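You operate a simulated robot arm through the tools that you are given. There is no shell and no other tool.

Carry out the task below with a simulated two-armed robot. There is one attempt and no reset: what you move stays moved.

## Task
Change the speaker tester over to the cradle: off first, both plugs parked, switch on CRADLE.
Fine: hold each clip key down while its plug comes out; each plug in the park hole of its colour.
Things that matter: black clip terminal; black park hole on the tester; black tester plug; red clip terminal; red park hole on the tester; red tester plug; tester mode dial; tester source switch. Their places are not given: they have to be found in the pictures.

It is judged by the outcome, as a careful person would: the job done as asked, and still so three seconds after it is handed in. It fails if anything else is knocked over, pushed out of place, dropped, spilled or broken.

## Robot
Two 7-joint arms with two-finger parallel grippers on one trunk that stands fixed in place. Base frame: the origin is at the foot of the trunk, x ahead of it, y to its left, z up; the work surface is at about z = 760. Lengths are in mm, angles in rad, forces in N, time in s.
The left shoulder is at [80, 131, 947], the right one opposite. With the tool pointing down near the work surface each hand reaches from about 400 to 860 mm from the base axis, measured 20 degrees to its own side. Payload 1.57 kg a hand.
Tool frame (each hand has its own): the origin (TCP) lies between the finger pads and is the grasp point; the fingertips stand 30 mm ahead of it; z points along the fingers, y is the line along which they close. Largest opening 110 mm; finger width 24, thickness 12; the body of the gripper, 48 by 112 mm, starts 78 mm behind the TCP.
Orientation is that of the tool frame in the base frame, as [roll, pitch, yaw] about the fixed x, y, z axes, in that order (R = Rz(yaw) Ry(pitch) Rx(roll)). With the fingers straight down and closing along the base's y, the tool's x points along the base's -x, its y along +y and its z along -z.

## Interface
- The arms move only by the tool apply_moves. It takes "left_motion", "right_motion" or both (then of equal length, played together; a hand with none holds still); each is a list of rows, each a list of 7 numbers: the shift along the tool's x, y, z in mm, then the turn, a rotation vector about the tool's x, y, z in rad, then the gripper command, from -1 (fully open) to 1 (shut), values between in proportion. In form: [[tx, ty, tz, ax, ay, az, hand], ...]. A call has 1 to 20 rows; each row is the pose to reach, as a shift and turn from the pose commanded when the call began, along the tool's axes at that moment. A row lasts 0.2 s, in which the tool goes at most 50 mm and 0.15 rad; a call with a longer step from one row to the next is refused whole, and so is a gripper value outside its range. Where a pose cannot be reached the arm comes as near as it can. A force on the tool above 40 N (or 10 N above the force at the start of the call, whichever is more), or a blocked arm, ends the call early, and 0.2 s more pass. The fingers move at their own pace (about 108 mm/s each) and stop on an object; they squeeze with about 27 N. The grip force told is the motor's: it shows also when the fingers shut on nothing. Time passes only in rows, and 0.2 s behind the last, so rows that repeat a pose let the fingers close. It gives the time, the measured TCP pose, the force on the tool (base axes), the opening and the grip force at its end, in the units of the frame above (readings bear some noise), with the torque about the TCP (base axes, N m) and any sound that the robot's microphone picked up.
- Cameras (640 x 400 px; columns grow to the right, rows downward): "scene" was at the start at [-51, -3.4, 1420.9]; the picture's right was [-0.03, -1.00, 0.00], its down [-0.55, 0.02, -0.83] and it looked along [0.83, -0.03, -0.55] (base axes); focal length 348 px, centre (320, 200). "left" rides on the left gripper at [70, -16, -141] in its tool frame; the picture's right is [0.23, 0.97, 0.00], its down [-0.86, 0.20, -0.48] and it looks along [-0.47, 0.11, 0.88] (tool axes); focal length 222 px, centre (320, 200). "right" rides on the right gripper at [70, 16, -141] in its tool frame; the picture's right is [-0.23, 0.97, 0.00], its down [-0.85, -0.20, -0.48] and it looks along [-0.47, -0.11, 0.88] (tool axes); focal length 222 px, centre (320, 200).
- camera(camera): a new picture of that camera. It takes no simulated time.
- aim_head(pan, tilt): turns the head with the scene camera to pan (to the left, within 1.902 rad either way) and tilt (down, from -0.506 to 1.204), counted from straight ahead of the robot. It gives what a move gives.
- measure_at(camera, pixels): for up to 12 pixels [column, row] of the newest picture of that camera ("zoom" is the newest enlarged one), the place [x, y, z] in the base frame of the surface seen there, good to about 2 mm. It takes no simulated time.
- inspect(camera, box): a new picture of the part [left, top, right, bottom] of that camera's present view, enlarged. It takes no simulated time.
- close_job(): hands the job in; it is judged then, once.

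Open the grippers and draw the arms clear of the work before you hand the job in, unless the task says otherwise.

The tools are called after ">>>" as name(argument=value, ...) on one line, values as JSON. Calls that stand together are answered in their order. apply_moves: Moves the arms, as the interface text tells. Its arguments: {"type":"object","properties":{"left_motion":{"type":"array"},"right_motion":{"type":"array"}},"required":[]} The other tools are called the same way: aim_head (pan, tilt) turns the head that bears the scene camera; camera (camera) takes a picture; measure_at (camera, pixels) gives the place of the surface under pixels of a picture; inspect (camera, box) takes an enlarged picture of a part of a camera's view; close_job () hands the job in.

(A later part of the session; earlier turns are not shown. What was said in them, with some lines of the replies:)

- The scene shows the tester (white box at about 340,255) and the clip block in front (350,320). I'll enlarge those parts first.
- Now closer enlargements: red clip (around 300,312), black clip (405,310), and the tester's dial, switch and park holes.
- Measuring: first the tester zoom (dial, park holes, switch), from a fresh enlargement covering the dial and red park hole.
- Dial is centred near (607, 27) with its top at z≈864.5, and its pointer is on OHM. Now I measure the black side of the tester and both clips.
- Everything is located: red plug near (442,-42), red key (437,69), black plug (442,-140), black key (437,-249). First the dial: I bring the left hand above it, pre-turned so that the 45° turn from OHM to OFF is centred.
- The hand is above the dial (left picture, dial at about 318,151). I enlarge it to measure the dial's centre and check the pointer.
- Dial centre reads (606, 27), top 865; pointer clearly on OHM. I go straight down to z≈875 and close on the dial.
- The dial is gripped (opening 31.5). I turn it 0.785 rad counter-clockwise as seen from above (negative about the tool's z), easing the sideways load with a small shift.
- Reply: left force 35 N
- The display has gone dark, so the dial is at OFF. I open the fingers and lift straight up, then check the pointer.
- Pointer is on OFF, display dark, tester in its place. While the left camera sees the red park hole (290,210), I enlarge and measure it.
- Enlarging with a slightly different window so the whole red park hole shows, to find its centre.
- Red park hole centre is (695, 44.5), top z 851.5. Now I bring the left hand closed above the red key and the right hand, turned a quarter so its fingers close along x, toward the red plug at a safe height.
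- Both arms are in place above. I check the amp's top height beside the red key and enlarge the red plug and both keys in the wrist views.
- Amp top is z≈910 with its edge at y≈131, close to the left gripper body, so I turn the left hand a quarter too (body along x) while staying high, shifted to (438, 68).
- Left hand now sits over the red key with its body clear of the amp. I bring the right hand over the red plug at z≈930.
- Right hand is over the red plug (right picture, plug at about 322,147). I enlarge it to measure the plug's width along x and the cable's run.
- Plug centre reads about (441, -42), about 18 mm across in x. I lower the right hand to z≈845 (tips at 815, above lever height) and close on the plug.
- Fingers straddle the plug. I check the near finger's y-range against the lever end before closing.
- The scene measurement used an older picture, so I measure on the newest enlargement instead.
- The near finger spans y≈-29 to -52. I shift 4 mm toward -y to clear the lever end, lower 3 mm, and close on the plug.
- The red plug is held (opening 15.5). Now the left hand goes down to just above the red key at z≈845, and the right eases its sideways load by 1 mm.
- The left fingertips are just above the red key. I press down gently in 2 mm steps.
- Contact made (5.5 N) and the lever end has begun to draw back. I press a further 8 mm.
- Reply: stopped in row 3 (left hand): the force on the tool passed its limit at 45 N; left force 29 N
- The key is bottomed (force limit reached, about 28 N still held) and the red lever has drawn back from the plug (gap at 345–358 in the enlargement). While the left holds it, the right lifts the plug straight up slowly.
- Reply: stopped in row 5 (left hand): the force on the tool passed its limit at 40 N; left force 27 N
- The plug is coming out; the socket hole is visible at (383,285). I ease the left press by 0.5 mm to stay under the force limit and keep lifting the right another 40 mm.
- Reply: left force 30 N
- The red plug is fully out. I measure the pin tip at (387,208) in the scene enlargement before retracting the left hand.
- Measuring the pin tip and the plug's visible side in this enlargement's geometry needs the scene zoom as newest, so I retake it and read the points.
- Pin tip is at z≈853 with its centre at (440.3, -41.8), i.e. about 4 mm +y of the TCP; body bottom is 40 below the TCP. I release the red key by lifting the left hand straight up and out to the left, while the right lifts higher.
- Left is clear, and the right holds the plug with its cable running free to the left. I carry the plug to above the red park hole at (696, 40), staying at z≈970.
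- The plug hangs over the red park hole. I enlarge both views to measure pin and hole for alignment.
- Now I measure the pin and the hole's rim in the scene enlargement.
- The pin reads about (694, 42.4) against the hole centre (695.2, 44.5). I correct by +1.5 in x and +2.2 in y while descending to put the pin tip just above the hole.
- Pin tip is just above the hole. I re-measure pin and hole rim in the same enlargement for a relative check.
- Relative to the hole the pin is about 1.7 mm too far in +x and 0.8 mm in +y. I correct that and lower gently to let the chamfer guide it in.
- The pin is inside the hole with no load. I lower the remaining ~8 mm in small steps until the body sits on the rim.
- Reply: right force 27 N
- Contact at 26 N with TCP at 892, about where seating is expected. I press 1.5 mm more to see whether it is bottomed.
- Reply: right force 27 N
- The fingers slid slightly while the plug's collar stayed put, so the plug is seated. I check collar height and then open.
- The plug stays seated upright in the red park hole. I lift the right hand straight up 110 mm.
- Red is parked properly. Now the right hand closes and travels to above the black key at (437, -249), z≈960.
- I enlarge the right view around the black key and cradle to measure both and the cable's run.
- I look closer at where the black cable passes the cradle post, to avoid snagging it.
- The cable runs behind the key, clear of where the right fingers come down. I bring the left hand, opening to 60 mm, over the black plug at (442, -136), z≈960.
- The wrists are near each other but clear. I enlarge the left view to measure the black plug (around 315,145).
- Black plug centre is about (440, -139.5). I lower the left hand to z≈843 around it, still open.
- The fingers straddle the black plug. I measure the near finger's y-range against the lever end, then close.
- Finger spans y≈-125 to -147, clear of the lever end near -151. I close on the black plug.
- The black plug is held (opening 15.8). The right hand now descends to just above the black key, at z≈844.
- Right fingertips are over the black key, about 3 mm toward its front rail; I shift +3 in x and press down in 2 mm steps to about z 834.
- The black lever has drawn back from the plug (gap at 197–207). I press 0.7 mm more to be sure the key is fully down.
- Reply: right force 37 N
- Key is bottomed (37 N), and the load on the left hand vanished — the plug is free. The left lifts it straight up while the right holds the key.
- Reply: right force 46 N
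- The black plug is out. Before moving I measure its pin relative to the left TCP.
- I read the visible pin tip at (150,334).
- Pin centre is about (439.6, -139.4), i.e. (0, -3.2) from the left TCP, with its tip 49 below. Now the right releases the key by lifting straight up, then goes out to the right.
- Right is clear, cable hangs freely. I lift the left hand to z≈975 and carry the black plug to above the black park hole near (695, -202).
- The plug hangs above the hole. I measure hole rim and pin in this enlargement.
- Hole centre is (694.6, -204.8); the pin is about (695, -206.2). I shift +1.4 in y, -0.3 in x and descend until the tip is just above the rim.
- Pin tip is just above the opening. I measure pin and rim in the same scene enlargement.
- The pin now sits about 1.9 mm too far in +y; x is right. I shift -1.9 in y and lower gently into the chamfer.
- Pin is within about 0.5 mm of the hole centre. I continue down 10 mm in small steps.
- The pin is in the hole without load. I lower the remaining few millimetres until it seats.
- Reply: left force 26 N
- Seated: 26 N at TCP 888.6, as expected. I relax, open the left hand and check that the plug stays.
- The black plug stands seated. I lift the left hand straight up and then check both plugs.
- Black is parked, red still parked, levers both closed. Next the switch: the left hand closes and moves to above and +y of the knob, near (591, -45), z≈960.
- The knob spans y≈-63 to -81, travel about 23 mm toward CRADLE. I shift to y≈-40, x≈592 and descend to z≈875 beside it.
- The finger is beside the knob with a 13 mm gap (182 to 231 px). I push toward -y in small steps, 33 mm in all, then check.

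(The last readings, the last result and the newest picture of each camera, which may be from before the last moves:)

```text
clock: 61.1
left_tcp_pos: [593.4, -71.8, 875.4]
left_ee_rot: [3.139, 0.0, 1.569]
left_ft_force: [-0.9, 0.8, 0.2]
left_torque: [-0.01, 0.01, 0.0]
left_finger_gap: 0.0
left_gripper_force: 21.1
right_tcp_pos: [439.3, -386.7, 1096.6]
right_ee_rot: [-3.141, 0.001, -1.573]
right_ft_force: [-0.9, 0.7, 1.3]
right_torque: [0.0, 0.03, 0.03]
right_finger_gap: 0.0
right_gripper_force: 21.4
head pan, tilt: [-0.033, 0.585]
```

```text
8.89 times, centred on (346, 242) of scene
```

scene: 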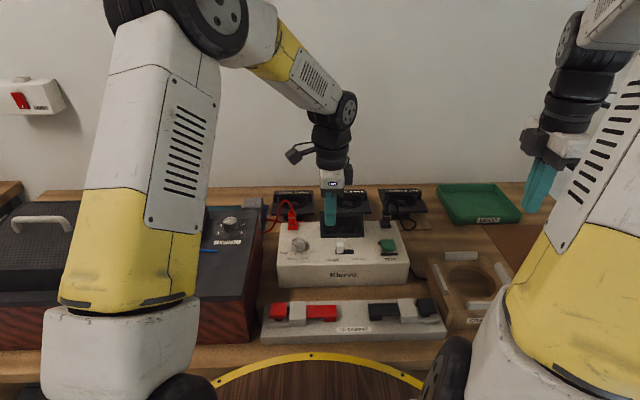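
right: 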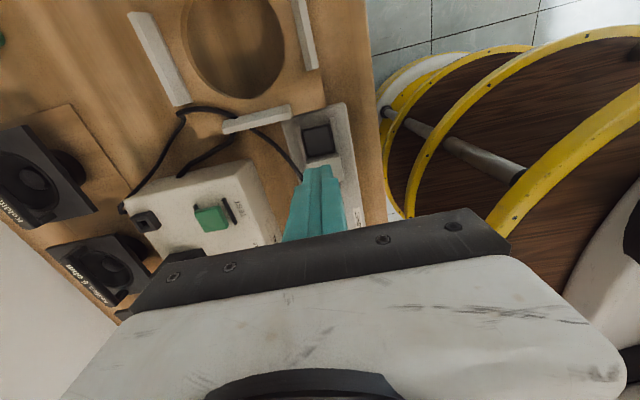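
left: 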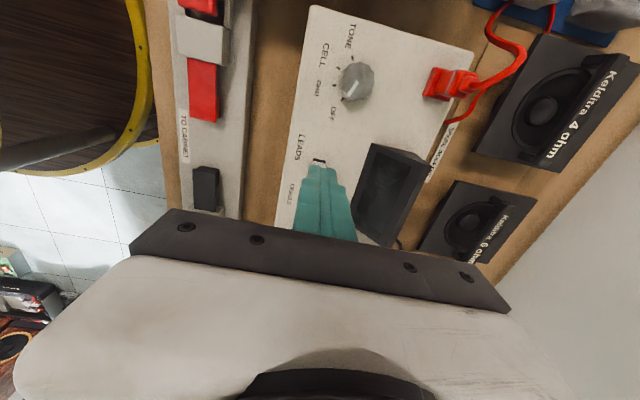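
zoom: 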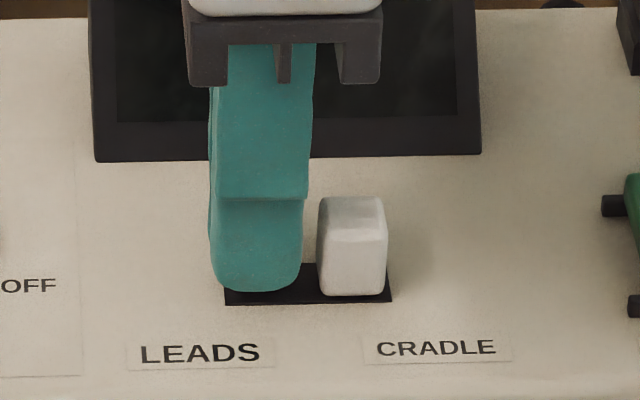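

The knob has snapped over to the CRADLE end (318–389 px, slot end 393). I back off, lift, and draw both arms clear, opening both grippers.

>>> apply_moves(left_motion=[[3, 0, -5, 0, 0, 0, 1], [3, 0, -40, 0, 0, 0, 1], [3, 0, -85, 0, 0, 0, 1], [30, -5, -110, 0, 0, 0, 1], [60, -10, -138, 0, 0, 0, 1], [90, -15, -166, 0, 0, 0, 0.5], [120, -20, -194, 0, 0, 0, 0], [150, -25, -222, 0, 0, 0, -0.5], [180, -30, -250, 0, 0, 0, -1], [210, -35, -278, 0, 0, 0, -1], [240, -40, -306, 0, 0, 0, -1], [270, -45, -330, 0, 0, 0, -1], [270, -45, -330, 0, 0, 0, -1]], right_motion=[[0, 0, 0, 0, 0, 0, 1], [0, 0, 0, 0, 0, 0, 1], [0, 0, 0, 0, 0, 0, 0.5], [0, 0, 0, 0, 0, 0, 0], [0, 0, 0, 0, 0, 0, -0.5], [0, 0, 0, 0, 0, 0, -1], [0, 0, 0, 0, 0, 0, -1], [0, 0, 0, 0, 0, 0, -1], [0, 0, 0, 0, 0, 0, -1], [0, 0, 0, 0, 0, 0, -1], [0, 0, 0, 0, 0, 0, -1], [0, 0, 0, 0, 0, 0, -1], [0, 0, 0, 0, 0, 0, -1]])

>>> camera(camera="scene")

>>> inspect(camera="scene", box=[250, 180, 450, 340])

```text
clock: 63.9
left_tcp_pos: [548.1, 200.5, 1206.6]
left_ee_rot: [-3.141, 0.001, 1.569]
left_ft_force: [0.4, 0.0, -0.5]
left_torque: [0.0, 0.03, 0.0]
left_finger_gap: 110.2
left_gripper_force: 0.0
right_tcp_pos: [436.9, -387.4, 1096.8]
right_ee_rot: [3.14, -0.001, -1.573]
right_ft_force: [-0.2, 0.3, 0.3]
right_torque: [0.0, 0.01, -0.01]
right_finger_gap: 109.9
right_gripper_force: 0.1
head pan, tilt: [-0.033, 0.585]
```

```text
taken
```

scene: 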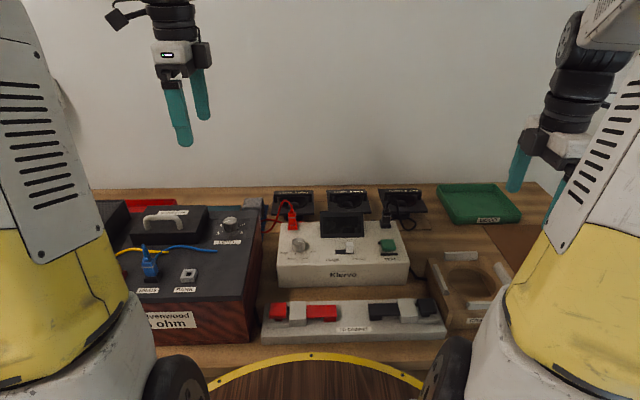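

```text
2.50 times, centred on (350, 260) of scene
```

zoom: 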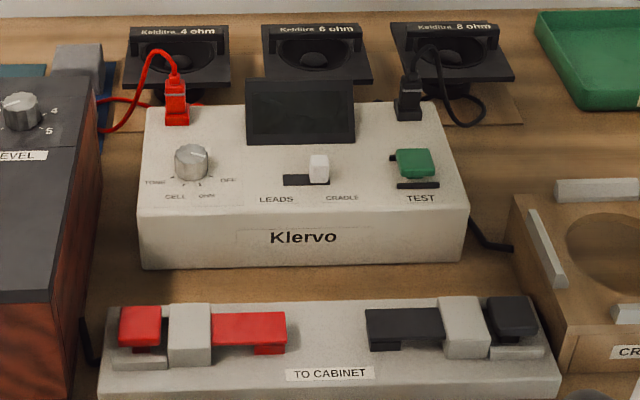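

Both arms are clear. Final close checks of the dial, both plugs and the switch.

>>> inspect(camera="scene", box=[264, 200, 330, 262])

>>> inspect(camera="scene", box=[330, 200, 426, 262])

>>> inspect(camera="scene", box=[366, 192, 406, 232])

>>> inspect(camera="scene", box=[274, 198, 314, 238])

```text
6.45 times, centred on (297, 231) of scene
```

zoom: 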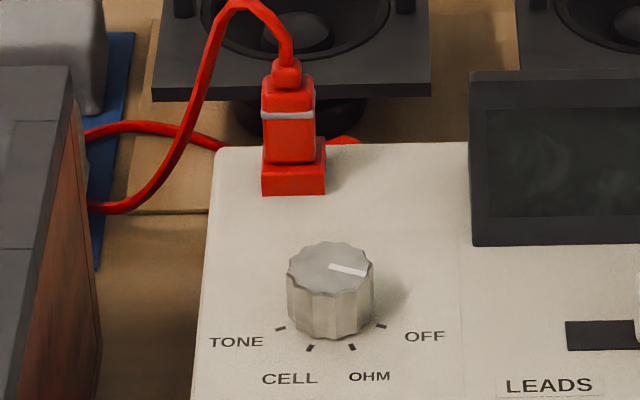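

```text
6.45 times, centred on (378, 231) of scene
```

zoom: 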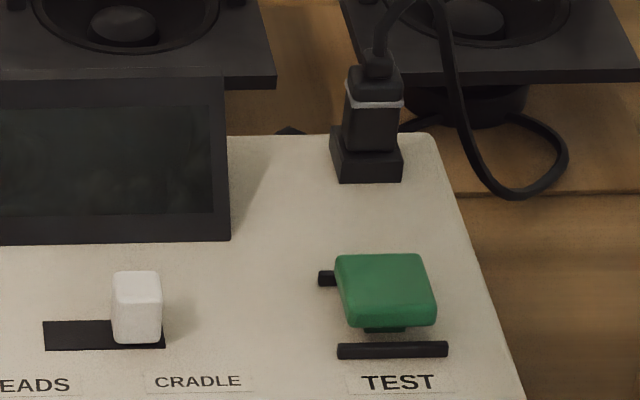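

```text
10.00 times, centred on (386, 212) of scene
```

zoom: 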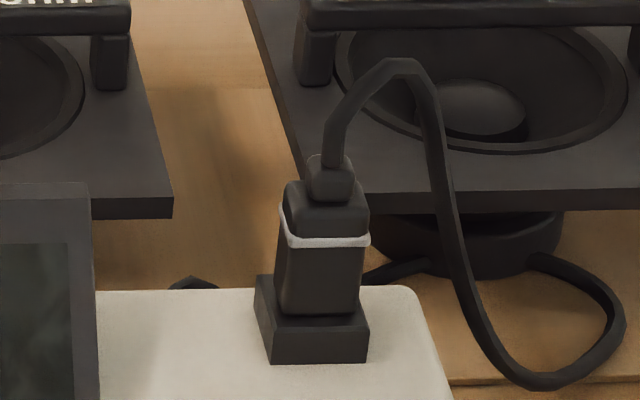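

```text
10.00 times, centred on (294, 218) of scene
```

zoom: 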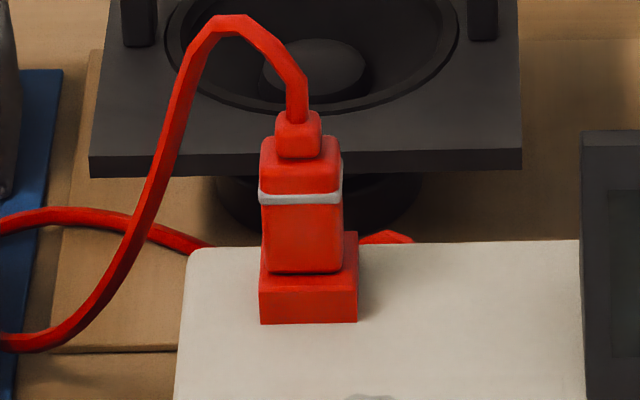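

Dial on OFF, switch on CRADLE, both plugs parked. The red plug looks slightly off-centre on its rim, so I measure seating heights of both to be sure.

>>> inspect(camera="scene", box=[282, 206, 306, 231])

>>> measure_at(camera="zoom", pixels=[[270, 140], [270, 240], [270, 255], [320, 262], [270, 285], [340, 285], [215, 240], [320, 240], [340, 150], [352, 220], [240, 285], [300, 60]])

>>> inspect(camera="scene", box=[374, 206, 398, 231])

>>> measure_at(camera="zoom", pixels=[[320, 135], [320, 145], [320, 230], [280, 240], [360, 240], [320, 262], [320, 200], [270, 260], [380, 260]])

```text
16.00 times, centred on (294, 218) of scene
```

zoom: 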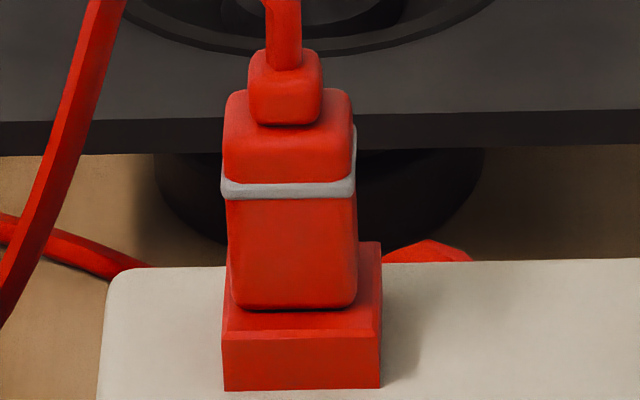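

```text
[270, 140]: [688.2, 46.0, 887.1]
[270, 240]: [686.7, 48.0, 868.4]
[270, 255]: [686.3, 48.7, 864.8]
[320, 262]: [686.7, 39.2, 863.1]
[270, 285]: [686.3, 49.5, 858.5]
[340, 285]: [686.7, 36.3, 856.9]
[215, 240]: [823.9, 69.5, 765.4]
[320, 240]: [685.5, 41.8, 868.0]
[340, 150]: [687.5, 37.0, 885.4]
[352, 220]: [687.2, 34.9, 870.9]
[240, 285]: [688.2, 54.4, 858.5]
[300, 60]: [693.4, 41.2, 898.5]
```

```text
16.00 times, centred on (386, 218) of scene
```

zoom: 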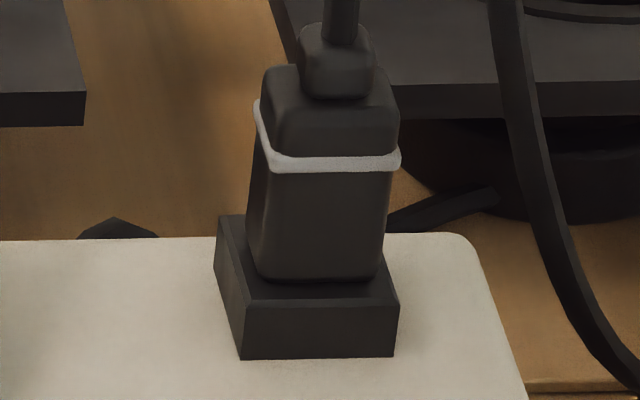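

```text
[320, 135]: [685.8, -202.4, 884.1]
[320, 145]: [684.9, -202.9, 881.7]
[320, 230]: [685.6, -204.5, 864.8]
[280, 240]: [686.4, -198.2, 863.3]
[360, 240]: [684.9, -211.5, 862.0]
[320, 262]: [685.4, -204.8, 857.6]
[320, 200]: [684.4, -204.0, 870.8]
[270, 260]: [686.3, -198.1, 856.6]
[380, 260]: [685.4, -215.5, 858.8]
```

Both plugs sit upright with their bodies on the rims (bottoms at z≈853, rim 851.5). The dial is on OFF with the display dark, the switch is on CRADLE, the grippers are open and both arms are clear. I hand the job in.

>>> close_job()

```text
The job is handed in.
```

The speaker tester is changed over to the cradle, and I've handed the job in. The result hasn't come back to me.

- **Dial:** I turned it from OHM to OFF before anything else, and the display went dark.
- **Red plug:** The left hand held the red clip key down while the right drew the plug out. It now sits upright in the red park hole on the tester.
- **Black plug:** The right hand held the black clip key down while the left drew the plug out. It now sits upright in the black park hole on the tester.
- **Switch:** I pushed it from LEADS, and it snapped over to the CRADLE end of its slot.

In the last pictures the tester and the clip block were in their places, and nothing else looked moved. Both grippers are open, and both arms are clear of the work.
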